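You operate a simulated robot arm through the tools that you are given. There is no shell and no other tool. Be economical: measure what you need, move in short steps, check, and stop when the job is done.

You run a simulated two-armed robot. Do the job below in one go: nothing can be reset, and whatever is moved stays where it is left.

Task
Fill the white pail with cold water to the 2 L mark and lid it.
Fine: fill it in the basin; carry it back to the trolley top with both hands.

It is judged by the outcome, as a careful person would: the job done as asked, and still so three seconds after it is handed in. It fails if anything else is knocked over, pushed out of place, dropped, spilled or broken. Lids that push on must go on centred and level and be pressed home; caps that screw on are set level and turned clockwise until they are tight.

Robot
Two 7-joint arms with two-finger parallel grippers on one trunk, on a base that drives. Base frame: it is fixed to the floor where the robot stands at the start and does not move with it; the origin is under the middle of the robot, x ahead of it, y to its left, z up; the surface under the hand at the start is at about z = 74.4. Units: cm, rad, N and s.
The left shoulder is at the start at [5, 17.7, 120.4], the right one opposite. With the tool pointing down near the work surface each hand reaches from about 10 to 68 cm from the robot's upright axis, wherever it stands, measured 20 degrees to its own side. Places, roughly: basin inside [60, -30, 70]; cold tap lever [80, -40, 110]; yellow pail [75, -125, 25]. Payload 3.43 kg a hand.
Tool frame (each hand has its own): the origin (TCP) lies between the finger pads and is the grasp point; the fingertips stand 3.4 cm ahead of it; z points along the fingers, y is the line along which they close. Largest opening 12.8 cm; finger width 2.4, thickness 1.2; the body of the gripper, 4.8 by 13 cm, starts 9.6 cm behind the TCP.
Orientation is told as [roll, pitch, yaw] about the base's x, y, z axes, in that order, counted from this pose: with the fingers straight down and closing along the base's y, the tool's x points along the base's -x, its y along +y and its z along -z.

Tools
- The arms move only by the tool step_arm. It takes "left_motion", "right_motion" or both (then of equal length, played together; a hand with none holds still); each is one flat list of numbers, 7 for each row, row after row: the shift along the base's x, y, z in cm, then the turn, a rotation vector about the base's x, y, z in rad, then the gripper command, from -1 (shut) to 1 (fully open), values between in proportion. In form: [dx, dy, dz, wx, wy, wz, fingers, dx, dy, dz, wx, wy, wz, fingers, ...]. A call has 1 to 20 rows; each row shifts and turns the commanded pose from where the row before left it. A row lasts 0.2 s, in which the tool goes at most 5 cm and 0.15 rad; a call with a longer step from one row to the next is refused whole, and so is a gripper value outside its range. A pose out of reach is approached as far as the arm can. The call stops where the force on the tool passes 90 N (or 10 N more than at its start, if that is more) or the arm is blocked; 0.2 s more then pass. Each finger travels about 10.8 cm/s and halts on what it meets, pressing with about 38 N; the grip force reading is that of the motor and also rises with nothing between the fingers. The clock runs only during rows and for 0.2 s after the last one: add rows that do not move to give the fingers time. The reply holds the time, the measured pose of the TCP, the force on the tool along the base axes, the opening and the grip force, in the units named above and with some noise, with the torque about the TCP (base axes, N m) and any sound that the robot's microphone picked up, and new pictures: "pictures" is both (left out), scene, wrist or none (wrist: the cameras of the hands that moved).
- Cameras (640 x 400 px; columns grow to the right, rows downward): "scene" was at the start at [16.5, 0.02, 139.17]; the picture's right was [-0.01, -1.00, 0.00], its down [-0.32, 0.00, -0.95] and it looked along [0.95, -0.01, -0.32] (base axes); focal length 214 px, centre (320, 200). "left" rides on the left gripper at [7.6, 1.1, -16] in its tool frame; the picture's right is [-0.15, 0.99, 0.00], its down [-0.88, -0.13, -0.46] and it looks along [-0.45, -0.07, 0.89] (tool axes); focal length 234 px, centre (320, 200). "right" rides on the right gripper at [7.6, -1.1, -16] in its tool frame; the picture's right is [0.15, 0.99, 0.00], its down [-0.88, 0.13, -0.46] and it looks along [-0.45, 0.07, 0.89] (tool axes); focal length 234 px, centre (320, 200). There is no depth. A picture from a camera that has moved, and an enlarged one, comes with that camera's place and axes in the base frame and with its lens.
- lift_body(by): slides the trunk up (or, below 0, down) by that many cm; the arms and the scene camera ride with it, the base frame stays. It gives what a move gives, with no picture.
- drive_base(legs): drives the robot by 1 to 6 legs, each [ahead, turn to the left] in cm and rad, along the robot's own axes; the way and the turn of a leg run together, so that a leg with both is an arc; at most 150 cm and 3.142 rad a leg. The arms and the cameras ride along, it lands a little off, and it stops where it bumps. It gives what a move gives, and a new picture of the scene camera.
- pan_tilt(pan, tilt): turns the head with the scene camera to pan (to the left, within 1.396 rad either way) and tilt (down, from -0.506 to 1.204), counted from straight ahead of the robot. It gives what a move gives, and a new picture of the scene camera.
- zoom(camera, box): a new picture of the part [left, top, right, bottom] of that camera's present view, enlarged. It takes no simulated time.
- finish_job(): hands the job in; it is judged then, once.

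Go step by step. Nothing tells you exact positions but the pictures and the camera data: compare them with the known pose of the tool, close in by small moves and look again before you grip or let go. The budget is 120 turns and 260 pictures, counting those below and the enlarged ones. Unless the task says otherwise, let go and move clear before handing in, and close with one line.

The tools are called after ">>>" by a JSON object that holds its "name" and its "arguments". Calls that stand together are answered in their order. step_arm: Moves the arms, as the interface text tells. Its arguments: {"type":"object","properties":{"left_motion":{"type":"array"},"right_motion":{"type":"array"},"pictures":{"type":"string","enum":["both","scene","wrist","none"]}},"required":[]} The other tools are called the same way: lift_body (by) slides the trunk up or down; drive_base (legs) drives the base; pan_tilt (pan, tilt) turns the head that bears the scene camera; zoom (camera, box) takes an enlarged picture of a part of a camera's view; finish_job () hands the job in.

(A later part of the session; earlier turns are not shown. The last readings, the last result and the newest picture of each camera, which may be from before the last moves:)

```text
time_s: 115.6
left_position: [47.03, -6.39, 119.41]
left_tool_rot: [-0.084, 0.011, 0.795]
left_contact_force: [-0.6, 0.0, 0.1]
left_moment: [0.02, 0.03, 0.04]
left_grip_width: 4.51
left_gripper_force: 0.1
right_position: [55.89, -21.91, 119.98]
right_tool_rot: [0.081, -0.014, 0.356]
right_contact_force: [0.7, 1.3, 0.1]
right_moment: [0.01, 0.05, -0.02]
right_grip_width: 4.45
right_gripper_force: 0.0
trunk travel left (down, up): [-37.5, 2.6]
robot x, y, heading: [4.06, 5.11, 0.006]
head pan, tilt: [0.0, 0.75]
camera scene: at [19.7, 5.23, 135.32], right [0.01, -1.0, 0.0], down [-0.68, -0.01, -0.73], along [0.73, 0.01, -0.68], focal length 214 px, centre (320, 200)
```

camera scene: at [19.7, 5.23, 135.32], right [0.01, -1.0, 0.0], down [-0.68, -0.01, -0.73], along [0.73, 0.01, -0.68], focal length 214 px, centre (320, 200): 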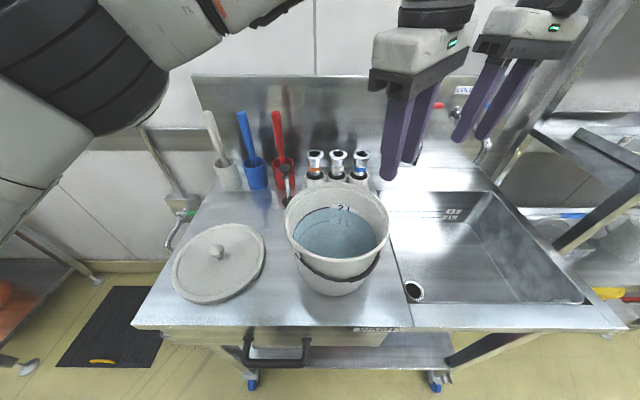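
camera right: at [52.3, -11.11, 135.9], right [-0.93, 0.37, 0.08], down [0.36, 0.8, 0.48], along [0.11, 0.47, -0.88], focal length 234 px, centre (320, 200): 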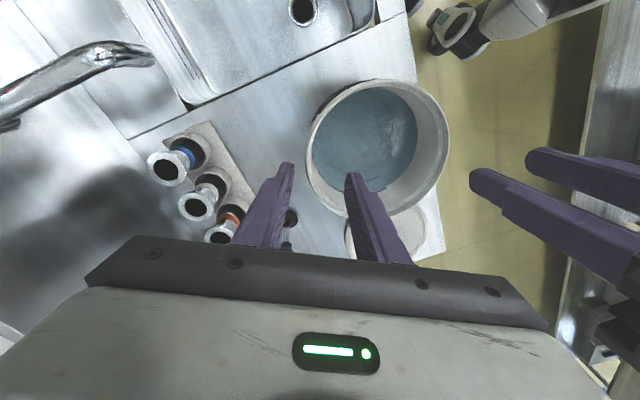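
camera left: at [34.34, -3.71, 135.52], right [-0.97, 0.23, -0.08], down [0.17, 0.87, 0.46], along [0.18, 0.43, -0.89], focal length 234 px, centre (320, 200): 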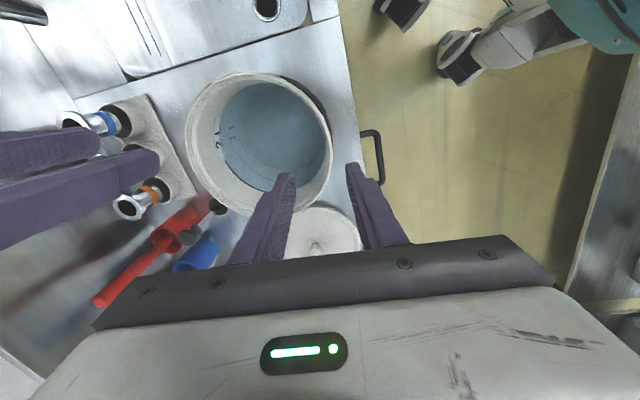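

I'm squared up with the pail upright and the lid knob near (47.3, 29.2). I'll level the left hand and move it above the knob, and pull the right hand back out of the way.

>>> {"name": "step_arm", "arguments": {"left_motion": [0, 3, 0, 0.034, 0.026, 0, 0, 0, 3, 0, 0.033, 0.026, 0, 0, 0, 3, 0, 0, 0, 0, 0, 0, 3, 0, 0, 0, 0, 0, 0, 3, 0, 0, 0, 0, 0, 0, 3, 0, 0, 0, 0, 0, 0, 3, 0, 0, 0, 0, 0, 0, 3, 0, 0, 0, 0, 0, 0, 3, -1, 0, 0, 0, 0, 0, 3, -2, 0, 0, 0, 0, 0, 3, -2, 0, 0, 0, 0, 0.3, 2.6, -2, 0, 0, 0, 0, 0, 0, 0, 0, 0, 0, 0], "right_motion": [-1.5, -1, 0.5, -0.04, -0.01, 0, 0, -1.5, -1, 0.5, -0.04, -0.01, 0, 0, -1.5, -1, 0.5, 0, 0, 0, 0, -1.5, -1, 0.5, 0, 0, 0, 0, -1.5, -1, 0.5, 0, 0, 0, 0, -1.5, -1, 0.5, 0, 0, 0, 0, -1.5, -1, 0.5, 0, 0, 0, 0, 0, 0, 0, 0, 0, 0, 0, 0, 0, 0, 0, 0, 0, 0, 0, 0, 0, 0, 0, 0, 0, 0, 0, 0, 0, 0, 0, 0, 0, 0, 0, 0, 0, 0, 0, 0, 0, 0, 0, 0, 0, 0]}}

```text
time_s: 118.4
left_position: [47.28, 29.21, 112.61]
left_tool_rot: [0.0, -0.002, 0.795]
left_contact_force: [0.3, -0.5, 0.5]
left_moment: [0.01, 0.02, 0.02]
left_grip_width: 6.4
left_gripper_force: 0.1
right_position: [45.33, -28.87, 123.48]
right_tool_rot: [-0.002, -0.003, 0.357]
right_contact_force: [-0.7, 0.4, 0.2]
right_moment: [0.03, -0.02, 0.0]
right_grip_width: 6.41
right_gripper_force: 0.0
trunk travel left (down, up): [-37.5, 2.6]
robot x, y, heading: [4.3, 5.09, 0.008]
head pan, tilt: [0.0, 0.75]
camera scene: at [19.6, 5.19, 135.34], right [0.01, -1.0, 0.0], down [-0.68, 0.0, -0.73], along [0.73, 0.01, -0.68], focal length 214 px, centre (320, 200)
camera right: at [38.58, -32.63, 139.56], right [-0.48, 0.88, 0.0], down [0.78, 0.43, 0.46], along [0.4, 0.22, -0.89], focal length 234 px, centre (320, 200)
camera left: at [41.17, 24.77, 128.57], right [-0.6, 0.8, 0.0], down [0.71, 0.54, 0.46], along [0.36, 0.28, -0.89], focal length 234 px, centre (320, 200)
```

scene: 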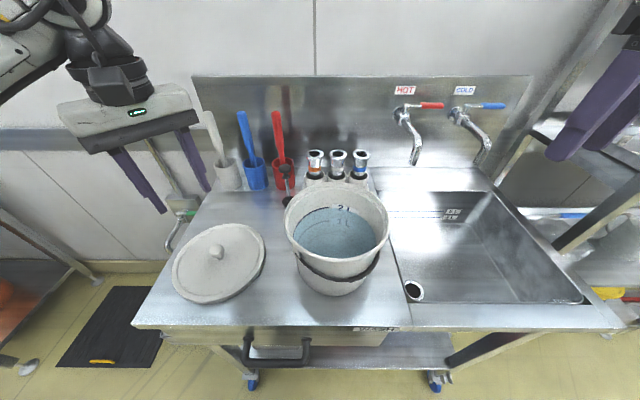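
right: 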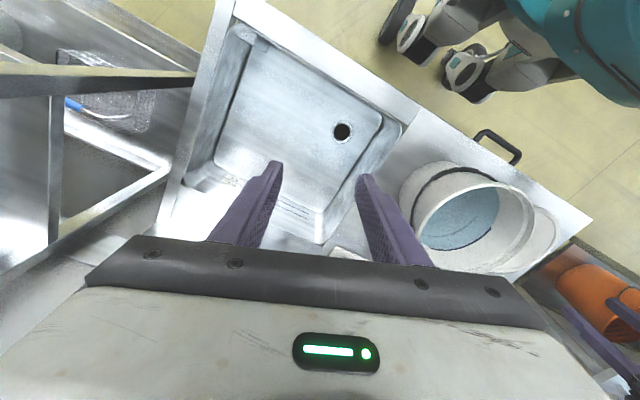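
left: 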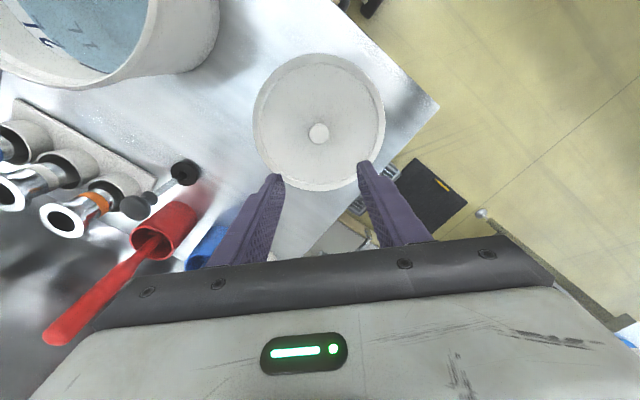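

The TCP is centred over the knob. I'll check the knob's height and shape before descending.

>>> {"name": "zoom", "arguments": {"camera": "scene", "box": [165, 210, 275, 310]}}

>>> {"name": "step_arm", "arguments": {"left_motion": [0, 0, -3, 0, 0, 0, 0, 0, 0, -3, 0, 0, 0, 0, 0, 0, -3, 0, 0, 0, 0, 0, 0, -3, 0, 0, 0, 0, 0, 0, 0, 0, 0, 0, 0], "pictures": "both"}}

```text
4.00 times, centred on (220, 260) of scene
camera zoom: at [19.6, 5.19, 135.34], right [0.01, -1.0, 0.0], down [-0.68, 0.0, -0.73], along [0.73, 0.01, -0.68], focal length 858 px, centre (720, -40)
```

zoom: 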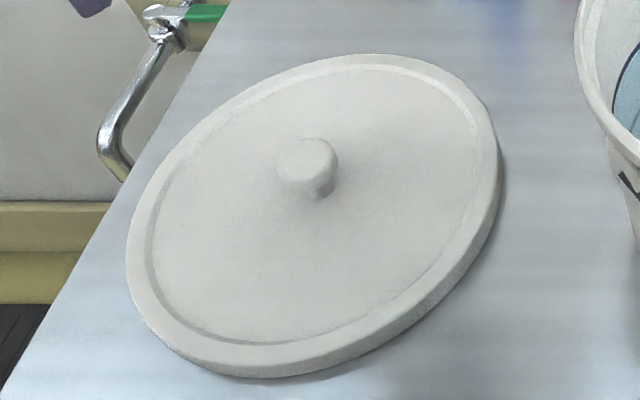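

```text
time_s: 119.6
left_position: [47.27, 29.1, 100.48]
left_tool_rot: [0.001, -0.003, 0.794]
left_contact_force: [0.7, -0.1, -0.7]
left_moment: [-0.02, -0.04, 0.03]
left_grip_width: 6.42
left_gripper_force: 0.0
right_position: [45.23, -28.85, 123.49]
right_tool_rot: [-0.002, -0.002, 0.358]
right_contact_force: [0.1, 0.6, -0.4]
right_moment: [-0.01, 0.02, 0.04]
right_grip_width: 6.37
right_gripper_force: 0.0
trunk travel left (down, up): [-37.5, 2.6]
robot x, y, heading: [3.94, 4.72, 0.009]
head pan, tilt: [0.0, 0.75]
camera scene: at [19.6, 5.22, 135.34], right [0.01, -1.0, 0.0], down [-0.68, -0.01, -0.73], along [0.73, 0.01, -0.68], focal length 214 px, centre (320, 200)
camera left: at [41.17, 24.79, 116.55], right [-0.6, 0.8, 0.0], down [0.71, 0.54, 0.46], along [0.36, 0.27, -0.89], focal length 234 px, centre (320, 200)
```

scene: 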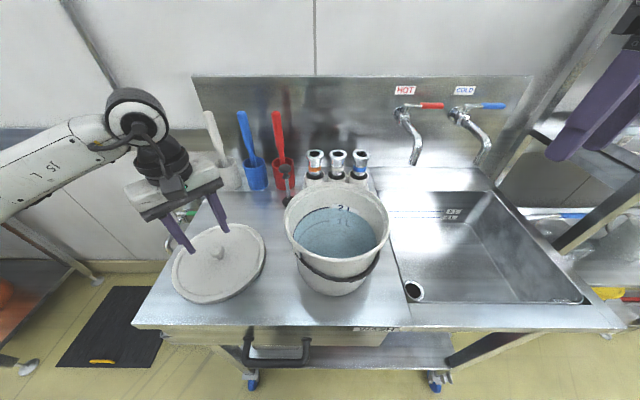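
left: 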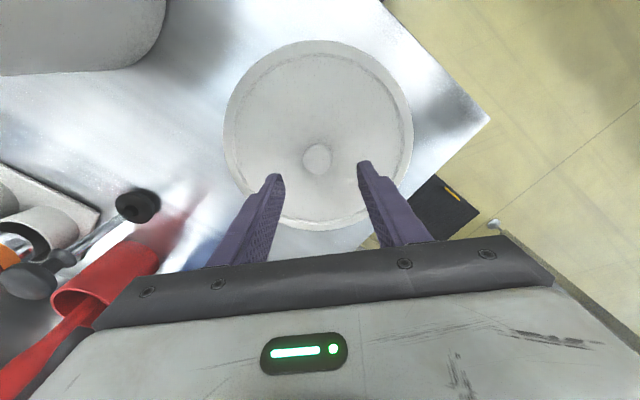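

The knob is a small mushroom with its top near z≈93 and the lid skirt is down. I'll descend until the tips are just above the lid and close.

>>> {"name": "step_arm", "arguments": {"left_motion": [0, 0, -2, 0, 0, 0, 0, 0, 0, -2, 0, 0, 0, 0, 0, 0, -1.2, 0, 0, 0, 0, 0, 0, -0.5, 0, 0, 0, -0.3, 0, 0, 0, 0, 0, 0, -0.6, 0, 0, 0, 0, 0, 0, -0.6], "pictures": "wrist"}}

>>> {"name": "zoom", "arguments": {"camera": "scene", "box": [165, 190, 275, 310]}}

```text
time_s: 121.0
left_position: [47.44, 29.15, 95.09]
left_tool_rot: [-0.006, -0.001, 0.794]
left_contact_force: [5.9, -2.3, 14.2]
left_moment: [0.05, 0.04, 0.03]
left_grip_width: 3.4
left_gripper_force: 7.3
right_position: [45.28, -29.02, 123.49]
right_tool_rot: [-0.002, -0.003, 0.358]
right_contact_force: [-0.8, -0.4, 0.0]
right_moment: [0.03, 0.0, 0.02]
right_grip_width: 6.38
right_gripper_force: 0.1
trunk travel left (down, up): [-37.5, 2.6]
robot x, y, heading: [4.17, 5.15, 0.01]
head pan, tilt: [0.0, 0.75]
camera left: at [41.22, 24.72, 111.01], right [-0.6, 0.8, 0.0], down [0.71, 0.54, 0.46], along [0.37, 0.27, -0.89], focal length 234 px, centre (320, 200)
```

left: 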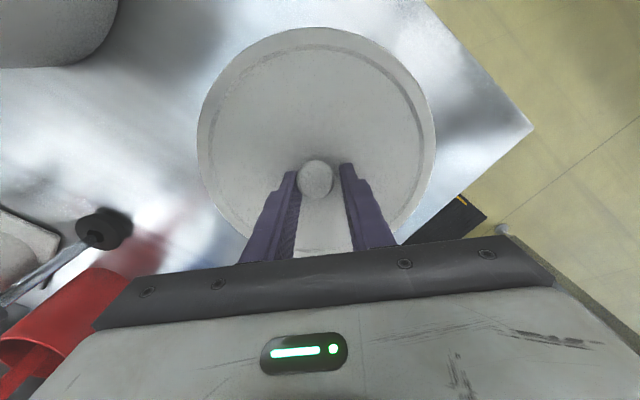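

```text
3.33 times, centred on (220, 250) of scene
camera zoom: at [19.58, 5.14, 135.36], right [0.01, -1.0, 0.0], down [-0.68, 0.0, -0.73], along [0.73, 0.01, -0.68], focal length 715 px, centre (653, 33)
```

zoom: 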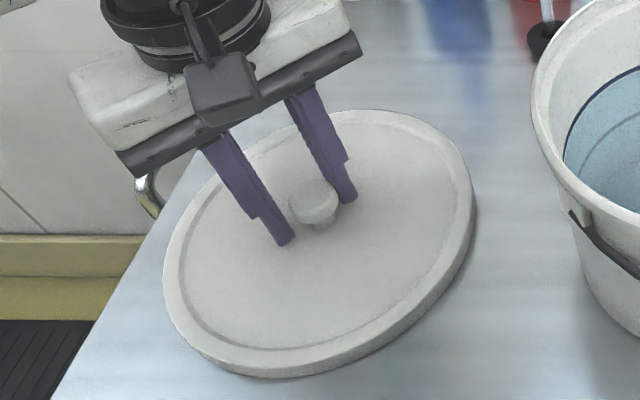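

The tips rest on the lid with the knob centred between them. I'll raise 0.4 cm and close on the knob.

>>> {"name": "step_arm", "arguments": {"left_motion": [0, 0, 0.4, 0, 0, 0, -0.6, 0, 0, 0, 0, 0, 0, -0.8, 0, 0, 0, 0, 0, 0, -1, 0, 0, 0, 0, 0, 0, -1, 0, 0, 0, 0, 0, 0, -1], "pictures": "none"}}

>>> {"name": "step_arm", "arguments": {"left_motion": [0, 0, 0.5, 0, 0, 0, -1, 0, 0, 1, 0, 0, 0, -1, 0, 0, 1.5, 0, 0, 0, -1, 0, 0, 0, 0, 0, 0, -1], "pictures": "both"}}

```text
time_s: 122.2
left_position: [47.29, 29.32, 95.17]
left_tool_rot: [0.0, 0.001, 0.793]
left_contact_force: [0.4, -1.3, -0.1]
left_moment: [-0.01, 0.0, 0.01]
left_grip_width: 2.82
left_gripper_force: 38.6
right_position: [45.33, -28.81, 123.52]
right_tool_rot: [-0.003, -0.004, 0.356]
right_contact_force: [-0.9, 0.0, -0.5]
right_moment: [-0.03, 0.01, -0.03]
right_grip_width: 6.4
right_gripper_force: 0.0
trunk travel left (down, up): [-37.5, 2.6]
robot x, y, heading: [4.21, 5.12, 0.005]
head pan, tilt: [0.0, 0.75]
```

```text
time_s: 123.2
left_position: [47.27, 29.15, 98.21]
left_tool_rot: [0.001, -0.002, 0.793]
left_contact_force: [-0.6, -0.4, -1.0]
left_moment: [0.02, 0.0, 0.02]
left_grip_width: 2.82
left_gripper_force: 38.0
right_position: [45.3, -28.82, 123.59]
right_tool_rot: [-0.002, -0.004, 0.357]
right_contact_force: [0.6, 0.4, -0.2]
right_moment: [0.0, -0.04, -0.01]
right_grip_width: 6.36
right_gripper_force: 0.1
trunk travel left (down, up): [-37.5, 2.6]
robot x, y, heading: [3.88, 5.12, 0.005]
head pan, tilt: [0.0, 0.75]
camera scene: at [19.61, 5.24, 135.33], right [0.01, -1.0, 0.0], down [-0.68, -0.01, -0.73], along [0.73, 0.01, -0.68], focal length 214 px, centre (320, 200)
camera left: at [41.2, 24.82, 114.28], right [-0.6, 0.8, 0.0], down [0.71, 0.54, 0.46], along [0.36, 0.28, -0.89], focal length 234 px, centre (320, 200)
```

scene: 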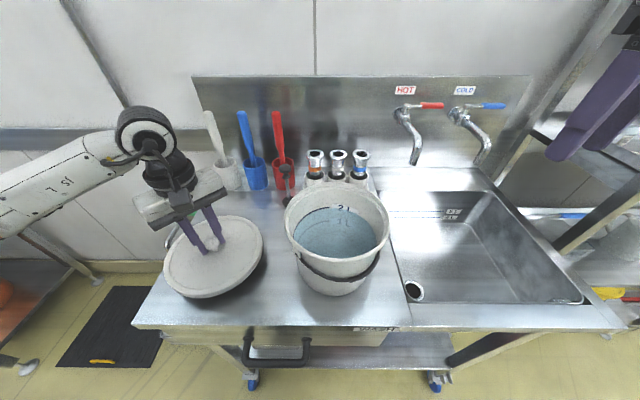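
left: 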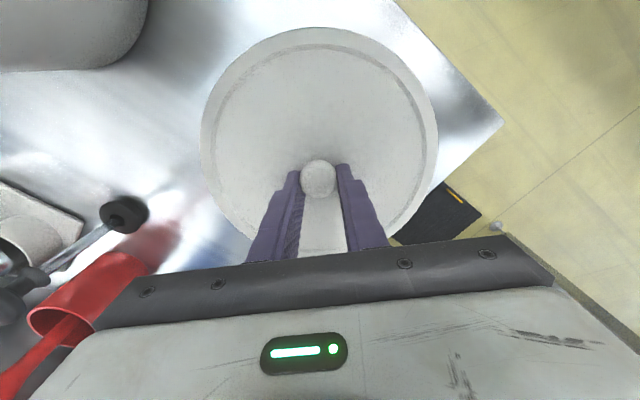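

The lid is lifted level and the knob is centred under the TCP. Now I need an accurate rim centre, so I'll zoom from the scene and right cameras.

>>> {"name": "zoom", "arguments": {"camera": "scene", "box": [275, 175, 400, 300]}}

>>> {"name": "step_arm", "arguments": {"left_motion": [0, 0, 3, 0, 0, 0, -1, 0, 0, 3, 0, 0, 0, -1, 0, 0, 3, 0, 0, 0, -1, 0, 0, 3, 0, 0, 0, -1, 0, 0, 3, 0, 0, 0, -1, 0, 0, 2, 0, 0, 0, -1], "right_motion": [0, 3, 0, 0, 0, 0, 0, 0, 3, 0, 0, 0, 0, 0, 0, 3, 0, 0, 0, 0, 0, -1, 3, 0, 0, 0, 0, 0, -1, 2, 0, 0, 0, 0, 0, 0, 0, 0, 0, 0, 0, 0], "pictures": "wrist"}}

```text
3.20 times, centred on (338, 238) of scene
camera zoom: at [19.61, 5.24, 135.33], right [0.01, -1.0, 0.0], down [-0.68, -0.01, -0.73], along [0.73, 0.01, -0.68], focal length 686 px, centre (264, 80)
```

zoom: 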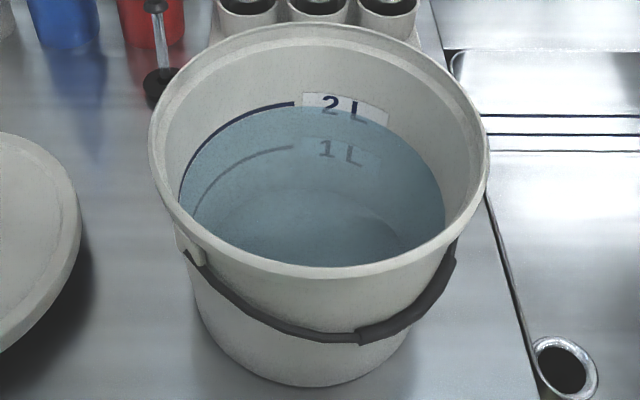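

```text
time_s: 124.6
left_position: [47.26, 29.3, 115.35]
left_tool_rot: [0.0, 0.001, 0.795]
left_contact_force: [0.2, 0.0, -0.6]
left_moment: [0.03, 0.01, 0.01]
left_grip_width: 2.79
left_gripper_force: 38.0
right_position: [43.19, -14.79, 123.54]
right_tool_rot: [-0.002, -0.003, 0.358]
right_contact_force: [0.1, -0.2, -0.1]
right_moment: [0.01, -0.01, 0.0]
right_grip_width: 6.41
right_gripper_force: 0.1
trunk travel left (down, up): [-37.5, 2.6]
robot x, y, heading: [4.31, 4.72, 0.005]
head pan, tilt: [0.0, 0.75]
camera right: at [36.56, -18.64, 139.52], right [-0.48, 0.88, 0.0], down [0.78, 0.43, 0.46], along [0.4, 0.22, -0.89], focal length 234 px, centre (320, 200)
camera left: at [41.19, 24.76, 131.32], right [-0.6, 0.8, 0.0], down [0.71, 0.54, 0.46], along [0.36, 0.27, -0.89], focal length 234 px, centre (320, 200)
```

right: 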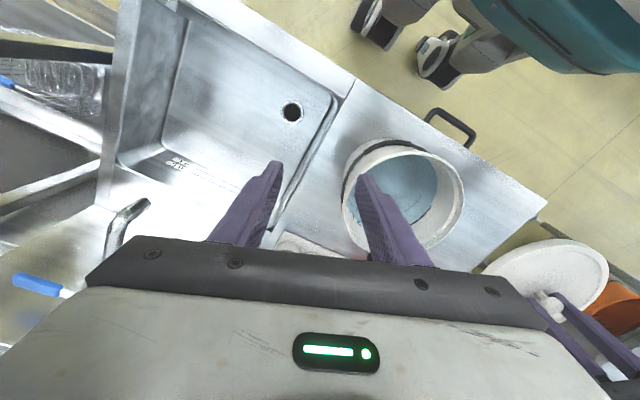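
left: 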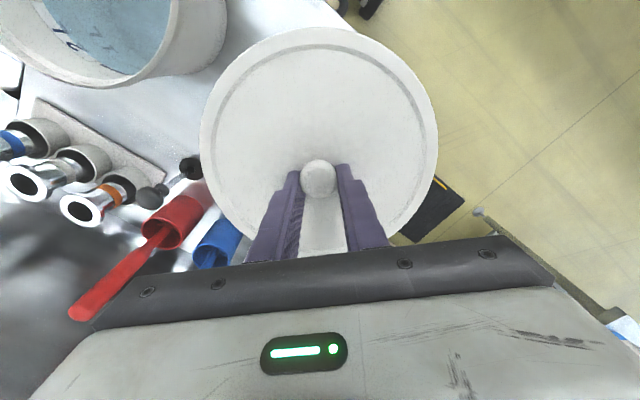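

Grip geometry and the scene view agree on a rim centre near (46.4, 2.2), with the rim top at z≈107. I'll carry the lid over to hover about 2.5 cm above it, then verify the alignment.

>>> {"name": "step_arm", "arguments": {"left_motion": [0, -2, 0, 0, 0, 0, -1, 0, -2.5, 0, 0, 0, 0, -1, 0, -2.5, 0, 0, 0, 0, -1, 0, -2.5, 0, 0, 0, 0, -1, 0, -2.5, 0, 0, 0, 0, -1, -0.4, -2.5, 0, 0, 0, 0, -1, -0.4, -2.5, 0, 0, 0, 0, -1, 0, -2.5, 0, 0, 0, 0, -1, 0, -2.5, 0, 0, 0, 0, -1, 0, -2.5, 0, 0, 0, 0, -1, 0, -2, 0, 0, 0, 0, -1, 0, -0.6, 0, 0, 0, 0, -1, 0, 0, 0, 0, 0, 0, -1], "pictures": "both"}}

>>> {"name": "zoom", "arguments": {"camera": "scene", "box": [265, 150, 405, 300]}}

>>> {"name": "zoom", "arguments": {"camera": "right", "box": [270, 80, 510, 270]}}

```text
time_s: 127.4
left_position: [46.45, 2.07, 115.25]
left_tool_rot: [0.0, -0.002, 0.794]
left_contact_force: [-0.1, -0.1, -0.3]
left_moment: [0.0, 0.01, 0.01]
left_grip_width: 2.83
left_gripper_force: 38.4
right_position: [43.37, -14.83, 123.58]
right_tool_rot: [-0.001, -0.002, 0.358]
right_contact_force: [0.9, -0.4, -0.6]
right_moment: [0.02, 0.01, 0.0]
right_grip_width: 6.4
right_gripper_force: 0.1
trunk travel left (down, up): [-37.5, 2.6]
robot x, y, heading: [4.2, 4.94, 0.007]
head pan, tilt: [0.0, 0.75]
camera scene: at [19.61, 5.23, 135.33], right [0.01, -1.0, 0.0], down [-0.68, -0.01, -0.73], along [0.73, 0.01, -0.68], focal length 214 px, centre (320, 200)
camera left: at [40.37, -2.34, 131.24], right [-0.6, 0.8, 0.0], down [0.71, 0.54, 0.46], along [0.36, 0.28, -0.89], focal length 234 px, centre (320, 200)
```

scene: 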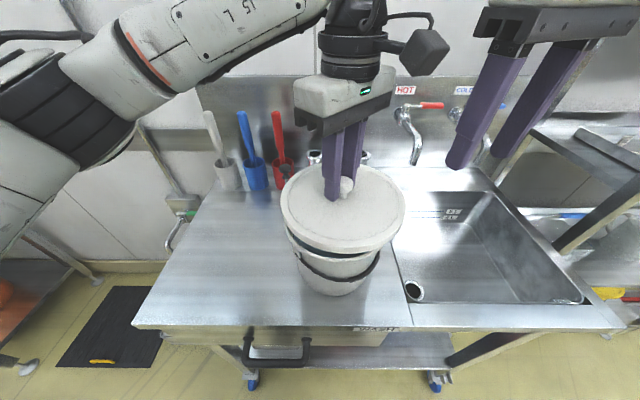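
left: 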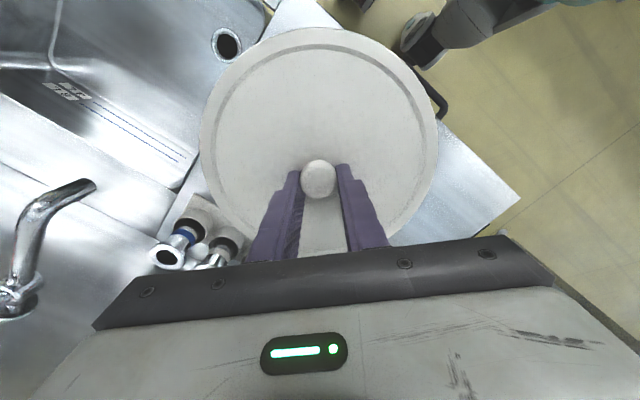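

```text
2.67 times, centred on (335, 225) of scene
camera zoom: at [19.61, 5.23, 135.33], right [0.01, -1.0, 0.0], down [-0.68, -0.01, -0.73], along [0.73, 0.01, -0.68], focal length 572 px, centre (280, 133)
```

zoom: 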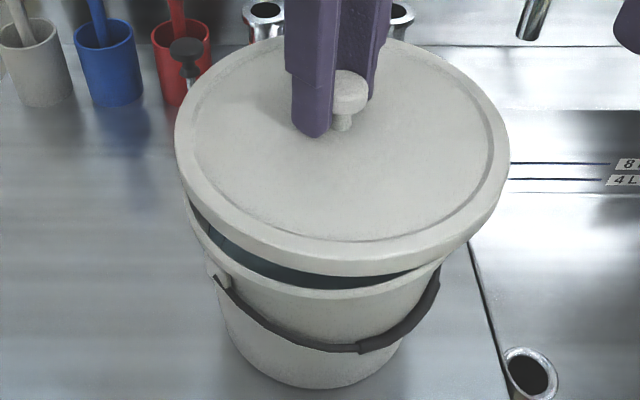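

```text
2.11 times, centred on (390, 175) of right
camera zoom: at [36.6, -18.64, 139.53], right [-0.48, 0.88, 0.0], down [0.78, 0.43, 0.46], along [0.4, 0.22, -0.89], focal length 493 px, centre (173, 253)
```

zoom: 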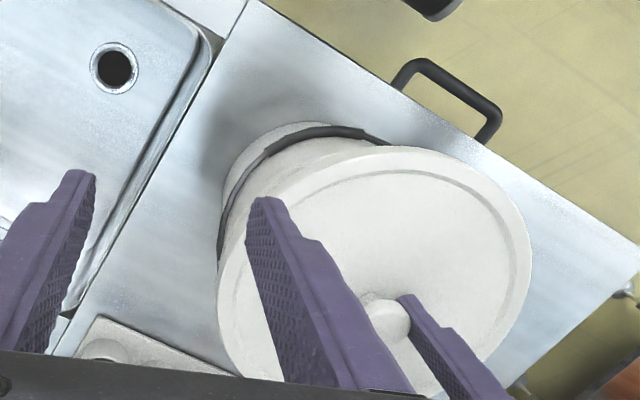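

By relative comparison in the scene view, the pail centre is about 0.4–0.7 cm to the left (+y) of the lid. I'll correct by 0.45 cm and lower to just above the rim to compare overhangs.

>>> {"name": "step_arm", "arguments": {"left_motion": [-0.1, 0.45, -0.5, 0, 0, 0, -1, 0, 0, -0.7, 0, 0, 0, -1, 0, 0, -0.5, 0, 0, 0, -1, 0, 0, 0, 0, 0, 0, -1], "pictures": "none"}}

>>> {"name": "zoom", "arguments": {"camera": "scene", "box": [270, 180, 410, 270]}}

>>> {"name": "zoom", "arguments": {"camera": "right", "box": [330, 110, 490, 210]}}

```text
time_s: 128.4
left_position: [46.35, 2.6, 113.5]
left_tool_rot: [0.0, 0.0, 0.793]
left_contact_force: [-0.4, 0.5, -0.9]
left_moment: [0.01, -0.03, 0.0]
left_grip_width: 2.84
left_gripper_force: 38.5
right_position: [43.28, -14.83, 123.38]
right_tool_rot: [-0.004, -0.003, 0.358]
right_contact_force: [-0.1, -0.4, -0.2]
right_moment: [0.0, -0.02, -0.01]
right_grip_width: 6.39
right_gripper_force: 0.0
trunk travel left (down, up): [-37.5, 2.6]
robot x, y, heading: [4.09, 4.82, 0.009]
head pan, tilt: [0.0, 0.75]
```

```text
4.44 times, centred on (340, 225) of scene
camera zoom: at [19.61, 5.23, 135.34], right [0.01, -1.0, 0.0], down [-0.68, -0.01, -0.73], along [0.73, 0.01, -0.68], focal length 953 px, centre (231, 89)
```

zoom: 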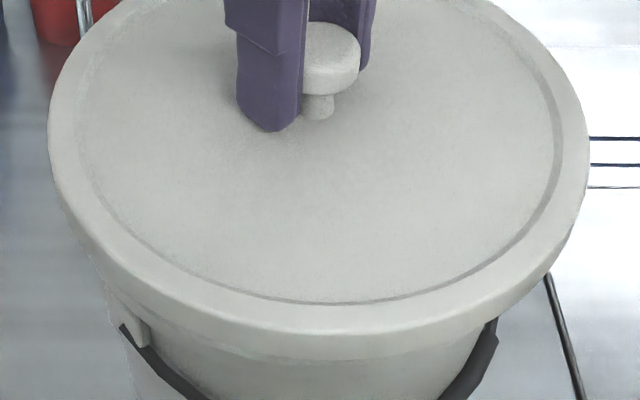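

```text
4.00 times, centred on (410, 160) of right
camera zoom: at [36.59, -18.64, 139.53], right [-0.48, 0.88, 0.0], down [0.78, 0.43, 0.46], along [0.4, 0.22, -0.89], focal length 937 px, centre (-40, 360)
```

zoom: 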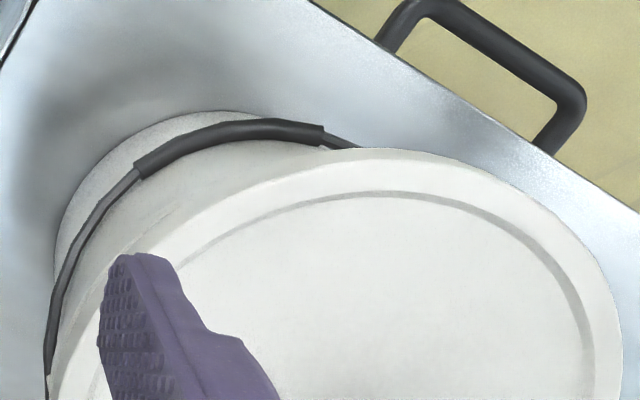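

The skirt is just at rim height now. I'll lower in 0.3 cm steps and watch the force and moment for which side touches.

>>> {"name": "step_arm", "arguments": {"left_motion": [0, 0, -0.3, 0, 0, 0, -1, 0, 0, -0.3, 0, 0, 0, -1, 0, 0, 0, 0, 0, 0, -1], "pictures": "none"}}

>>> {"name": "step_arm", "arguments": {"left_motion": [0, 0, -0.3, 0, 0, 0, -1, 0, 0, 0, 0, 0, 0, -1], "pictures": "none"}}

```text
time_s: 129.2
left_position: [46.46, 2.58, 112.83]
left_tool_rot: [-0.001, -0.002, 0.793]
left_contact_force: [0.5, -0.3, -1.8]
left_moment: [0.04, 0.03, 0.04]
left_grip_width: 2.83
left_gripper_force: 37.7
right_position: [43.3, -14.91, 123.36]
right_tool_rot: [-0.002, -0.004, 0.357]
right_contact_force: [-0.3, 0.8, 0.0]
right_moment: [-0.01, 0.04, -0.01]
right_grip_width: 6.39
right_gripper_force: 0.0
trunk travel left (down, up): [-37.5, 2.6]
robot x, y, heading: [4.54, 5.09, 0.004]
head pan, tilt: [0.0, 0.75]
```

```text
time_s: 129.8
left_position: [46.34, 2.69, 112.56]
left_tool_rot: [0.001, 0.002, 0.794]
left_contact_force: [0.8, 0.1, -1.0]
left_moment: [0.0, -0.01, -0.02]
left_grip_width: 2.83
left_gripper_force: 38.3
right_position: [43.31, -14.87, 123.43]
right_tool_rot: [-0.001, -0.003, 0.358]
right_contact_force: [-0.2, 0.1, -0.6]
right_moment: [0.03, 0.0, -0.01]
right_grip_width: 6.42
right_gripper_force: 0.0
trunk travel left (down, up): [-37.5, 2.6]
robot x, y, heading: [4.06, 4.81, 0.006]
head pan, tilt: [0.0, 0.75]
```

>>> {"name": "step_arm", "arguments": {"left_motion": [0, 0, -0.3, 0, 0, 0, -1, 0, 0, 0, 0, 0, 0, -1], "pictures": "none"}}

>>> {"name": "step_arm", "arguments": {"left_motion": [0, 0, -0.3, 0, 0, 0, -1, 0, 0, 0, 0, 0, 0, -1], "pictures": "none"}}

>>> {"name": "zoom", "arguments": {"camera": "scene", "box": [270, 180, 410, 290]}}

```text
time_s: 130.4
left_position: [46.37, 2.63, 112.37]
left_tool_rot: [0.0, -0.001, 0.794]
left_contact_force: [0.1, 0.4, -0.5]
left_moment: [-0.02, -0.02, 0.0]
left_grip_width: 2.82
left_gripper_force: 37.9
right_position: [43.28, -14.83, 123.5]
right_tool_rot: [-0.003, -0.003, 0.358]
right_contact_force: [-0.1, 0.4, 0.5]
right_moment: [-0.02, -0.01, 0.02]
right_grip_width: 6.38
right_gripper_force: 0.1
trunk travel left (down, up): [-37.5, 2.6]
robot x, y, heading: [4.42, 5.13, 0.005]
head pan, tilt: [0.0, 0.75]
```

```text
time_s: 131.0
left_position: [46.41, 2.64, 111.92]
left_tool_rot: [0.0, -0.001, 0.793]
left_contact_force: [0.5, 0.1, -1.6]
left_moment: [-0.02, 0.04, 0.03]
left_grip_width: 2.81
left_gripper_force: 37.8
right_position: [43.31, -14.88, 123.38]
right_tool_rot: [-0.003, -0.004, 0.358]
right_contact_force: [-0.7, 0.0, 0.4]
right_moment: [-0.01, 0.02, -0.01]
right_grip_width: 6.38
right_gripper_force: 0.0
trunk travel left (down, up): [-37.5, 2.6]
robot x, y, heading: [4.0, 5.1, 0.011]
head pan, tilt: [0.0, 0.75]
```

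```text
3.64 times, centred on (340, 235) of scene
camera zoom: at [19.61, 5.23, 135.34], right [0.01, -1.0, 0.0], down [-0.68, -0.01, -0.73], along [0.73, 0.01, -0.68], focal length 780 px, centre (247, 73)
```

zoom: 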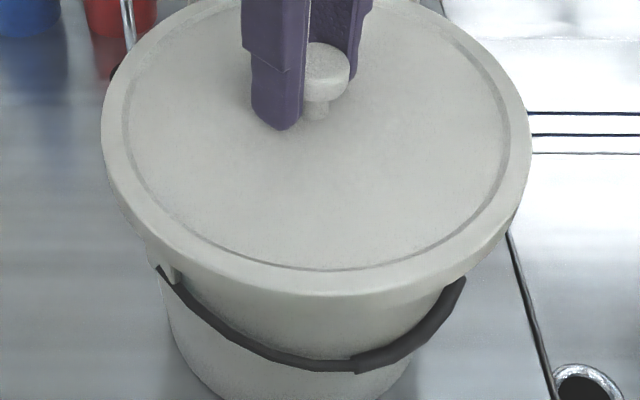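

The skirt is now around the rim without resistance. I'll keep lowering.

>>> {"name": "step_arm", "arguments": {"left_motion": [0, 0, -0.3, 0, 0, 0, -1, 0, 0, 0, 0, 0, 0, -1], "pictures": "none"}}

>>> {"name": "step_arm", "arguments": {"left_motion": [0, 0, -0.3, 0, 0, 0, -1, 0, 0, 0, 0, 0, 0, -1], "pictures": "none"}}

>>> {"name": "step_arm", "arguments": {"left_motion": [0, 0, -0.3, 0, 0, 0, -1, 0, 0, 0, 0, 0, 0, -1], "pictures": "none"}}

```text
time_s: 131.6
left_position: [46.3, 2.52, 111.66]
left_tool_rot: [0.001, -0.002, 0.794]
left_contact_force: [0.3, -0.1, -0.6]
left_moment: [0.0, -0.02, 0.0]
left_grip_width: 2.83
left_gripper_force: 38.0
right_position: [43.28, -14.88, 123.42]
right_tool_rot: [-0.001, -0.003, 0.357]
right_contact_force: [-0.5, 0.2, 0.1]
right_moment: [-0.01, 0.01, -0.02]
right_grip_width: 6.43
right_gripper_force: 0.1
trunk travel left (down, up): [-37.5, 2.6]
robot x, y, heading: [4.26, 5.19, 0.007]
head pan, tilt: [0.0, 0.75]
```

```text
time_s: 132.2
left_position: [46.41, 2.58, 111.52]
left_tool_rot: [-0.002, -0.002, 0.794]
left_contact_force: [1.8, -0.5, 7.6]
left_moment: [0.36, -0.4, -0.03]
left_grip_width: 2.84
left_gripper_force: 38.2
right_position: [43.23, -14.81, 123.57]
right_tool_rot: [-0.004, -0.005, 0.358]
right_contact_force: [-0.2, 0.3, -0.6]
right_moment: [0.03, 0.02, -0.01]
right_grip_width: 6.39
right_gripper_force: 0.0
trunk travel left (down, up): [-37.5, 2.6]
robot x, y, heading: [3.93, 4.73, 0.008]
head pan, tilt: [0.0, 0.75]
```

```text
time_s: 132.8
left_position: [46.29, 2.47, 111.34]
left_tool_rot: [-0.007, -0.004, 0.794]
left_contact_force: [3.1, 1.5, 28.0]
left_moment: [0.1, -1.26, -0.06]
left_grip_width: 2.86
left_gripper_force: 38.1
right_position: [43.1, -14.92, 123.6]
right_tool_rot: [-0.004, -0.004, 0.359]
right_contact_force: [0.1, 0.3, -0.1]
right_moment: [0.01, -0.03, 0.0]
right_grip_width: 6.41
right_gripper_force: 0.2
trunk travel left (down, up): [-37.5, 2.6]
robot x, y, heading: [3.99, 5.21, 0.008]
head pan, tilt: [0.0, 0.75]
```

Contact at TCP 111.5, with the force rising toward the back side. I'll check how the lid sits before pressing.

>>> {"name": "zoom", "arguments": {"camera": "scene", "box": [280, 210, 400, 290]}}

>>> {"name": "zoom", "arguments": {"camera": "right", "box": [320, 110, 490, 270]}}

```text
5.00 times, centred on (340, 250) of scene
camera zoom: at [19.42, 5.26, 135.4], right [0.01, -1.0, 0.0], down [-0.68, -0.01, -0.73], along [0.73, 0.01, -0.68], focal length 1072 px, centre (220, -50)
```

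zoom: 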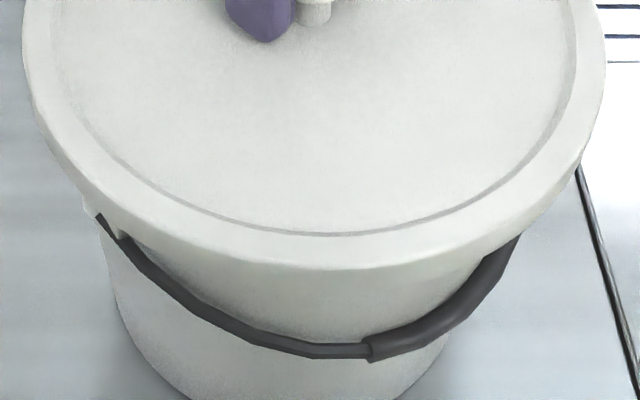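

```text
2.50 times, centred on (405, 190) of right
camera zoom: at [36.4, -18.6, 139.63], right [-0.48, 0.88, 0.0], down [0.78, 0.43, 0.46], along [0.4, 0.22, -0.89], focal length 585 px, centre (108, 225)
```

zoom: 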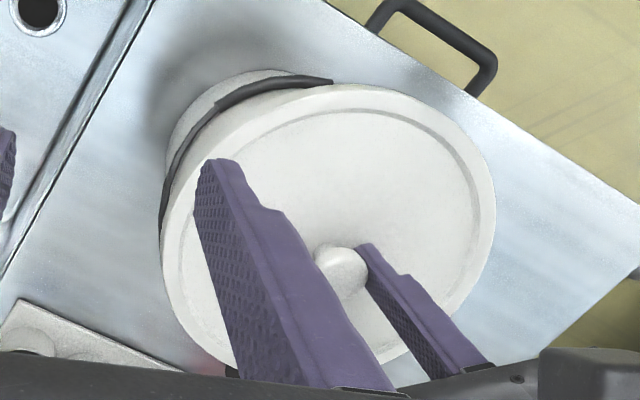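

The first contact was at back-left, so the lid is slightly too far front-right. I'll ease up, shift 0.25 cm toward back-left, and lower again to compare.

>>> {"name": "step_arm", "arguments": {"left_motion": [0, 0, 0.6, 0, 0, 0, -1, 0.2, 0.2, 0, 0, 0, 0, -1, 0, 0, -0.4, 0, 0, 0, -1, 0, 0, 0, 0, 0, 0, -1], "pictures": "none"}}

>>> {"name": "step_arm", "arguments": {"left_motion": [0, 0, -0.2, 0, 0, 0, -1, 0, 0, 0, 0, 0, 0, -1], "pictures": "none"}}

>>> {"name": "step_arm", "arguments": {"left_motion": [0, 0, -0.2, 0, 0, 0, -1, 0, 0, 0, 0, 0, 0, -1], "pictures": "none"}}

```text
time_s: 133.8
left_position: [46.38, 2.76, 111.5]
left_tool_rot: [-0.001, -0.001, 0.793]
left_contact_force: [-6.8, -2.5, 13.7]
left_moment: [-0.3, -0.45, -0.23]
left_grip_width: 2.8
left_gripper_force: 38.0
right_position: [43.09, -14.93, 123.44]
right_tool_rot: [-0.002, -0.006, 0.359]
right_contact_force: [0.3, 0.0, -0.4]
right_moment: [-0.01, -0.03, -0.03]
right_grip_width: 6.42
right_gripper_force: 0.1
trunk travel left (down, up): [-37.5, 2.6]
robot x, y, heading: [4.28, 5.35, 0.005]
head pan, tilt: [0.0, 0.75]
```

```text
time_s: 134.4
left_position: [46.41, 2.68, 111.47]
left_tool_rot: [-0.007, -0.003, 0.794]
left_contact_force: [-6.9, -2.2, 27.7]
left_moment: [-0.06, -0.78, -0.15]
left_grip_width: 2.81
left_gripper_force: 38.0
right_position: [43.16, -14.9, 123.6]
right_tool_rot: [-0.002, -0.007, 0.358]
right_contact_force: [0.4, 0.0, -0.2]
right_moment: [-0.01, -0.01, 0.02]
right_grip_width: 6.4
right_gripper_force: 0.0
trunk travel left (down, up): [-37.5, 2.6]
robot x, y, heading: [4.13, 5.06, 0.005]
head pan, tilt: [0.0, 0.75]
```

```text
time_s: 135.0
left_position: [46.31, 2.73, 111.46]
left_tool_rot: [-0.01, -0.002, 0.796]
left_contact_force: [-5.6, -1.1, 36.5]
left_moment: [-0.06, -1.14, -0.01]
left_grip_width: 2.84
left_gripper_force: 38.6
right_position: [42.85, -14.91, 123.48]
right_tool_rot: [-0.004, -0.006, 0.359]
right_contact_force: [-0.7, 0.3, 0.1]
right_moment: [-0.01, -0.02, -0.04]
right_grip_width: 6.38
right_gripper_force: 0.0
trunk travel left (down, up): [-37.5, 2.6]
robot x, y, heading: [4.37, 4.97, 0.01]
head pan, tilt: [0.0, 0.75]
```

The lid is laterally captured on the rim, so this is the press-fit. I'll undo the shift and press down steadily at the centre.

>>> {"name": "step_arm", "arguments": {"left_motion": [-0.15, -0.05, 0, 0, 0, 0, -1, 0, 0, -0.3, 0, 0, 0, -1, 0, 0, -0.3, 0, 0, 0, -1, 0, 0, -0.3, 0, 0, 0, -1, 0, 0, -0.3, 0, 0, 0, -1, 0, 0, -0.3, 0, 0, 0, -1], "pictures": "scene"}}

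>>> {"name": "zoom", "arguments": {"camera": "scene", "box": [270, 170, 410, 290]}}

```text
time_s: 136.4
left_position: [46.44, 2.68, 111.3]
left_tool_rot: [-0.037, -0.007, 0.795]
left_contact_force: [-11.0, 7.3, 30.1]
left_moment: [0.11, -0.37, -0.17]
left_grip_width: 2.81
left_gripper_force: 38.1
right_position: [43.12, -14.77, 123.44]
right_tool_rot: [-0.004, -0.005, 0.358]
right_contact_force: [0.3, 0.1, -1.2]
right_moment: [-0.01, 0.07, -0.01]
right_grip_width: 6.41
right_gripper_force: 0.2
trunk travel left (down, up): [-37.5, 2.6]
robot x, y, heading: [4.36, 4.98, 0.006]
head pan, tilt: [0.0, 0.75]
stopped in row 6 (left hand): the force on the tool passed its limit at 92 N (the readings are from after the stop); the commanded pose is now the measured one
camera scene: at [19.33, 5.37, 135.26], right [0.01, -1.0, 0.0], down [-0.68, -0.01, -0.73], along [0.73, 0.01, -0.68], focal length 214 px, centre (320, 200)
```

scene: 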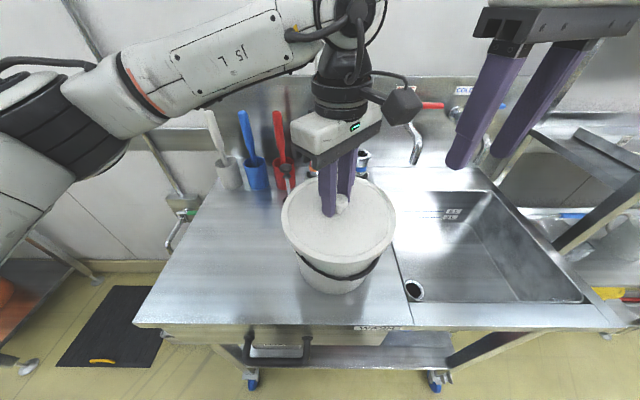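

```text
3.33 times, centred on (340, 230) of scene
camera zoom: at [19.33, 5.37, 135.26], right [0.01, -1.0, 0.0], down [-0.68, -0.01, -0.73], along [0.73, 0.01, -0.68], focal length 715 px, centre (253, 100)
```

zoom: 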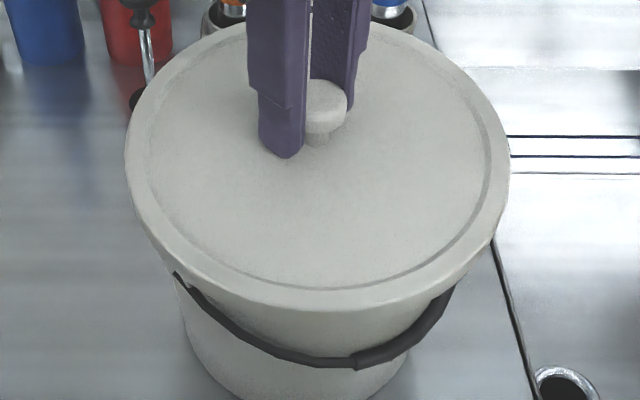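

Pressed up to 92 N. I'll release, rise, and inspect how the lid sits.

>>> {"name": "step_arm", "arguments": {"left_motion": [0, 0, 0, 0, 0, 0, -0.7, 0, 0, 0, 0.03, 0.01, 0, -0.4, 0, 0, 0, 0, 0, 0, -0.2, 0, 0, 2, 0, 0, 0, -0.2, 0, 0, 2, 0, 0, 0, -0.2, 0, 0, 2, 0, 0, 0, -0.2, 0, 2, 1, 0, 0, 0, -0.2, -1, 3, 0, 0, 0, 0, -0.2, -2, 3, 0, 0, 0, 0, -0.2, -2, 3, 0, 0, 0, 0, -0.2, -2, 3, 0, 0, 0, 0, -0.2, -2, 3, 0, 0, 0, 0, -0.2]}}

>>> {"name": "zoom", "arguments": {"camera": "scene", "box": [270, 170, 410, 300]}}

>>> {"name": "zoom", "arguments": {"camera": "right", "box": [320, 110, 490, 270]}}

```text
time_s: 139.0
left_position: [37.74, 19.64, 117.87]
left_tool_rot: [-0.004, -0.022, 0.796]
left_contact_force: [0.2, -0.9, -0.4]
left_moment: [-0.01, 0.0, 0.05]
left_grip_width: 5.09
left_gripper_force: 0.0
right_position: [43.22, -14.84, 123.63]
right_tool_rot: [-0.002, -0.005, 0.358]
right_contact_force: [0.0, 0.4, -0.8]
right_moment: [0.01, 0.01, 0.0]
right_grip_width: 6.39
right_gripper_force: 0.1
trunk travel left (down, up): [-37.5, 2.6]
robot x, y, heading: [4.16, 5.46, 0.007]
head pan, tilt: [0.0, 0.75]
camera scene: at [19.56, 5.33, 135.34], right [0.01, -1.0, 0.0], down [-0.68, -0.01, -0.73], along [0.73, 0.01, -0.68], focal length 214 px, centre (320, 200)
camera left: at [31.33, 15.0, 133.72], right [-0.6, 0.8, 0.0], down [0.7, 0.53, 0.47], along [0.38, 0.29, -0.88], focal length 234 px, centre (320, 200)
```

scene: 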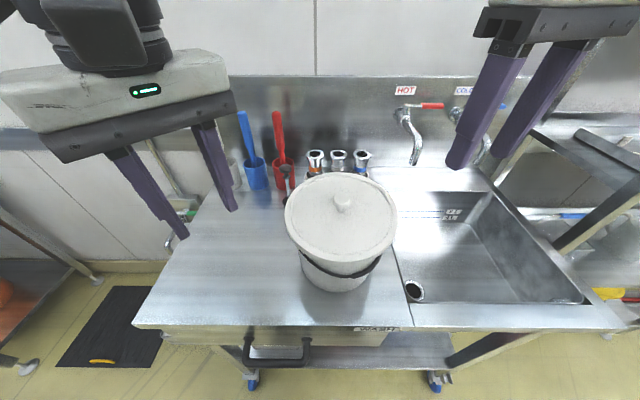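
left: 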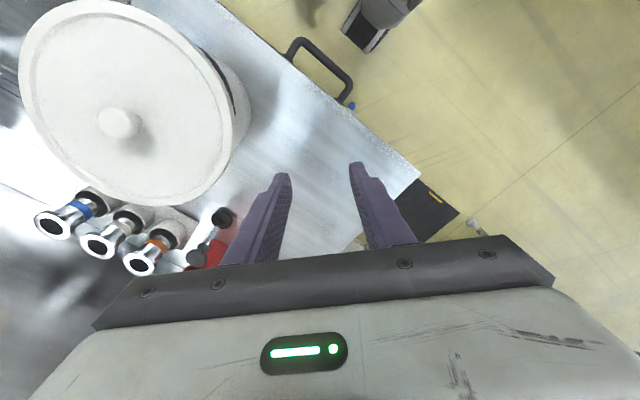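

```text
3.08 times, centred on (340, 235) of scene
camera zoom: at [19.56, 5.33, 135.34], right [0.01, -1.0, 0.0], down [-0.68, -0.01, -0.73], along [0.73, 0.01, -0.68], focal length 660 px, centre (258, 92)
```

zoom: 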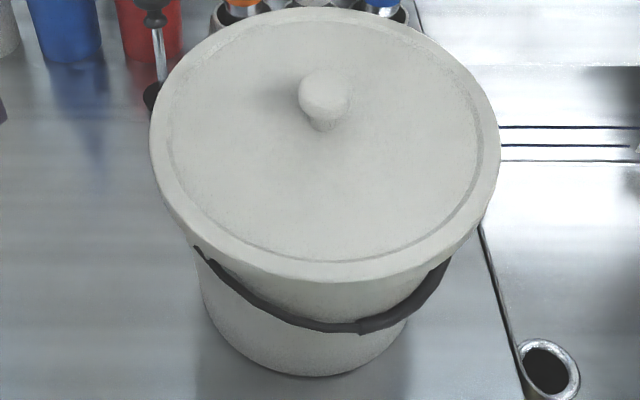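

```text
2.50 times, centred on (405, 190) of right
camera zoom: at [36.55, -18.53, 139.57], right [-0.48, 0.88, 0.0], down [0.78, 0.43, 0.46], along [0.4, 0.22, -0.89], focal length 585 px, centre (108, 225)
```

zoom: 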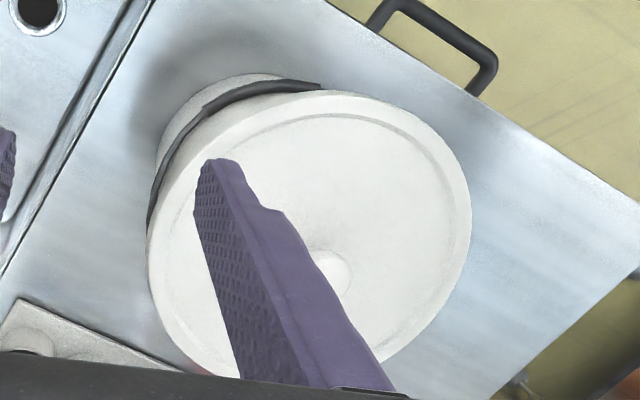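

The lid looks centred and low on the rim. To make sure it is fully and evenly home, I'll press at the edge points with closed fingertips, reading height and force. I'll start on the left.

>>> {"name": "step_arm", "arguments": {"left_motion": [2.2, -2, 0, 0, 0, 0, -1, 2.2, -2, 0, 0, 0, 0, -1, 2.2, -2, -1, 0, 0, 0, -1, 2, -2.2, -1, 0, 0, 0, -1, 0, 0, -1.5, 0, 0, 0, -1, 0, 0, -1.5, 0, 0, 0, -1, 0, 0, -1, 0, 0, 0, -1, 0, 0, 0, 0, 0, 0, -1], "pictures": "wrist"}}

```text
time_s: 140.8
left_position: [46.23, 11.43, 111.85]
left_tool_rot: [-0.001, -0.022, 0.796]
left_contact_force: [0.1, -0.3, -0.6]
left_moment: [0.02, 0.01, 0.05]
left_grip_width: 0.0
left_gripper_force: 33.1
right_position: [43.36, -14.91, 123.42]
right_tool_rot: [-0.003, -0.005, 0.358]
right_contact_force: [-0.2, -0.9, -0.8]
right_moment: [-0.01, 0.01, 0.02]
right_grip_width: 6.4
right_gripper_force: 0.0
trunk travel left (down, up): [-37.5, 2.6]
robot x, y, heading: [4.44, 5.21, 0.003]
head pan, tilt: [0.0, 0.75]
camera left: at [39.98, 6.75, 127.71], right [-0.6, 0.8, 0.0], down [0.7, 0.53, 0.47], along [0.38, 0.29, -0.88], focal length 234 px, centre (320, 200)
```

left: 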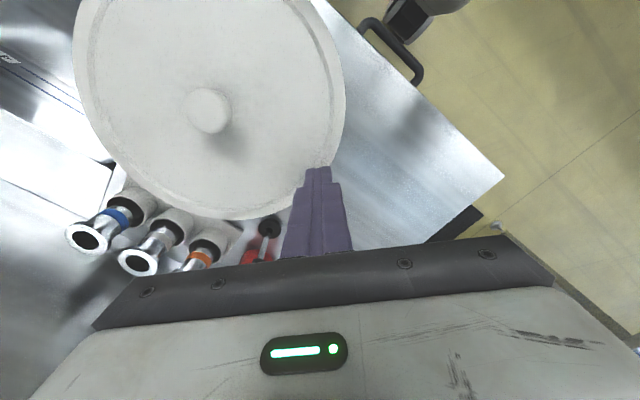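

The tips are over the lid's left ring. I'll move in 0.6 cm and press down gradually.

>>> {"name": "step_arm", "arguments": {"left_motion": [0, -0.6, -0.4, 0, 0, 0, -1, 0, 0, -0.4, 0, 0, 0, -1, 0, 0, -0.4, 0, 0, 0, -1, 0, 0, 0, 0, 0, 0, -1], "pictures": "none"}}

>>> {"name": "step_arm", "arguments": {"left_motion": [0, 0, -0.4, 0, 0, 0, -1, 0, 0, -0.3, 0, 0, 0, -1, 0, 0, 0, 0, 0, 0, -1], "pictures": "none"}}

```text
time_s: 141.8
left_position: [46.21, 10.87, 110.73]
left_tool_rot: [-0.008, -0.023, 0.797]
left_contact_force: [0.8, 2.2, 10.2]
left_moment: [-0.01, -0.11, 0.05]
left_grip_width: 0.0
left_gripper_force: 33.5
right_position: [43.27, -14.94, 123.52]
right_tool_rot: [-0.003, -0.003, 0.358]
right_contact_force: [0.3, 0.5, -0.6]
right_moment: [-0.02, 0.01, 0.02]
right_grip_width: 6.4
right_gripper_force: 0.2
trunk travel left (down, up): [-37.5, 2.6]
robot x, y, heading: [4.09, 4.71, 0.008]
head pan, tilt: [0.0, 0.75]
```

```text
time_s: 142.6
left_position: [46.23, 11.01, 110.45]
left_tool_rot: [-0.016, -0.025, 0.799]
left_contact_force: [4.0, 15.6, 48.3]
left_moment: [-0.12, 0.02, 0.3]
left_grip_width: 0.0
left_gripper_force: 32.8
right_position: [43.13, -14.69, 123.64]
right_tool_rot: [-0.005, -0.005, 0.357]
right_contact_force: [0.6, 0.1, -0.7]
right_moment: [-0.01, 0.0, -0.03]
right_grip_width: 6.41
right_gripper_force: 0.0
trunk travel left (down, up): [-37.5, 2.6]
robot x, y, heading: [4.5, 5.13, 0.011]
head pan, tilt: [0.0, 0.75]
```

The left edge top is at about 107.3 and firm. Next the back edge.

>>> {"name": "step_arm", "arguments": {"left_motion": [0, 0, 1.5, 0, 0, 0, -1, 0, 0, 2, 0, 0, 0, -1, 2.1, -2, 0, 0, 0, 0, -1, 2.1, -2, 0, 0, 0, 0, -1, 2.1, -2, 0, 0, 0, 0, -1, 2, -2.2, 0, 0, 0, 0, -1, 0, 0, -1, 0, 0, 0, -1, 0, 0, -1, 0, 0, 0, -1, 0, 0, -0.8, 0, 0, 0, -1, 0, 0, 0, 0, 0, 0, -1], "pictures": "none"}}

>>> {"name": "step_arm", "arguments": {"left_motion": [0, 0, -0.4, 0, 0, 0, -1, 0, 0, -0.4, 0, 0, 0, -1, 0, 0, 0, 0, 0, 0, -1], "pictures": "none"}}

```text
time_s: 144.8
left_position: [54.53, 2.58, 111.44]
left_tool_rot: [-0.017, -0.027, 0.8]
left_contact_force: [8.8, -0.7, 45.6]
left_moment: [0.33, -0.72, -0.06]
left_grip_width: 0.01
left_gripper_force: 33.6
right_position: [42.96, -14.92, 123.66]
right_tool_rot: [-0.005, -0.009, 0.358]
right_contact_force: [0.2, 0.4, 0.9]
right_moment: [-0.01, 0.02, -0.04]
right_grip_width: 6.38
right_gripper_force: 0.1
trunk travel left (down, up): [-37.5, 2.6]
robot x, y, heading: [4.13, 5.07, 0.009]
head pan, tilt: [0.0, 0.75]
```

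```text
time_s: 145.6
left_position: [54.6, 2.56, 111.42]
left_tool_rot: [-0.032, -0.036, 0.798]
left_contact_force: [13.2, 4.3, 77.4]
left_moment: [0.59, -1.06, 0.16]
left_grip_width: 0.01
left_gripper_force: 32.9
right_position: [43.0, -14.78, 123.75]
right_tool_rot: [-0.006, -0.009, 0.357]
right_contact_force: [0.3, -0.1, 0.0]
right_moment: [0.0, -0.07, 0.0]
right_grip_width: 6.4
right_gripper_force: 0.0
trunk travel left (down, up): [-37.5, 2.6]
robot x, y, heading: [4.04, 5.2, 0.01]
head pan, tilt: [0.0, 0.75]
```

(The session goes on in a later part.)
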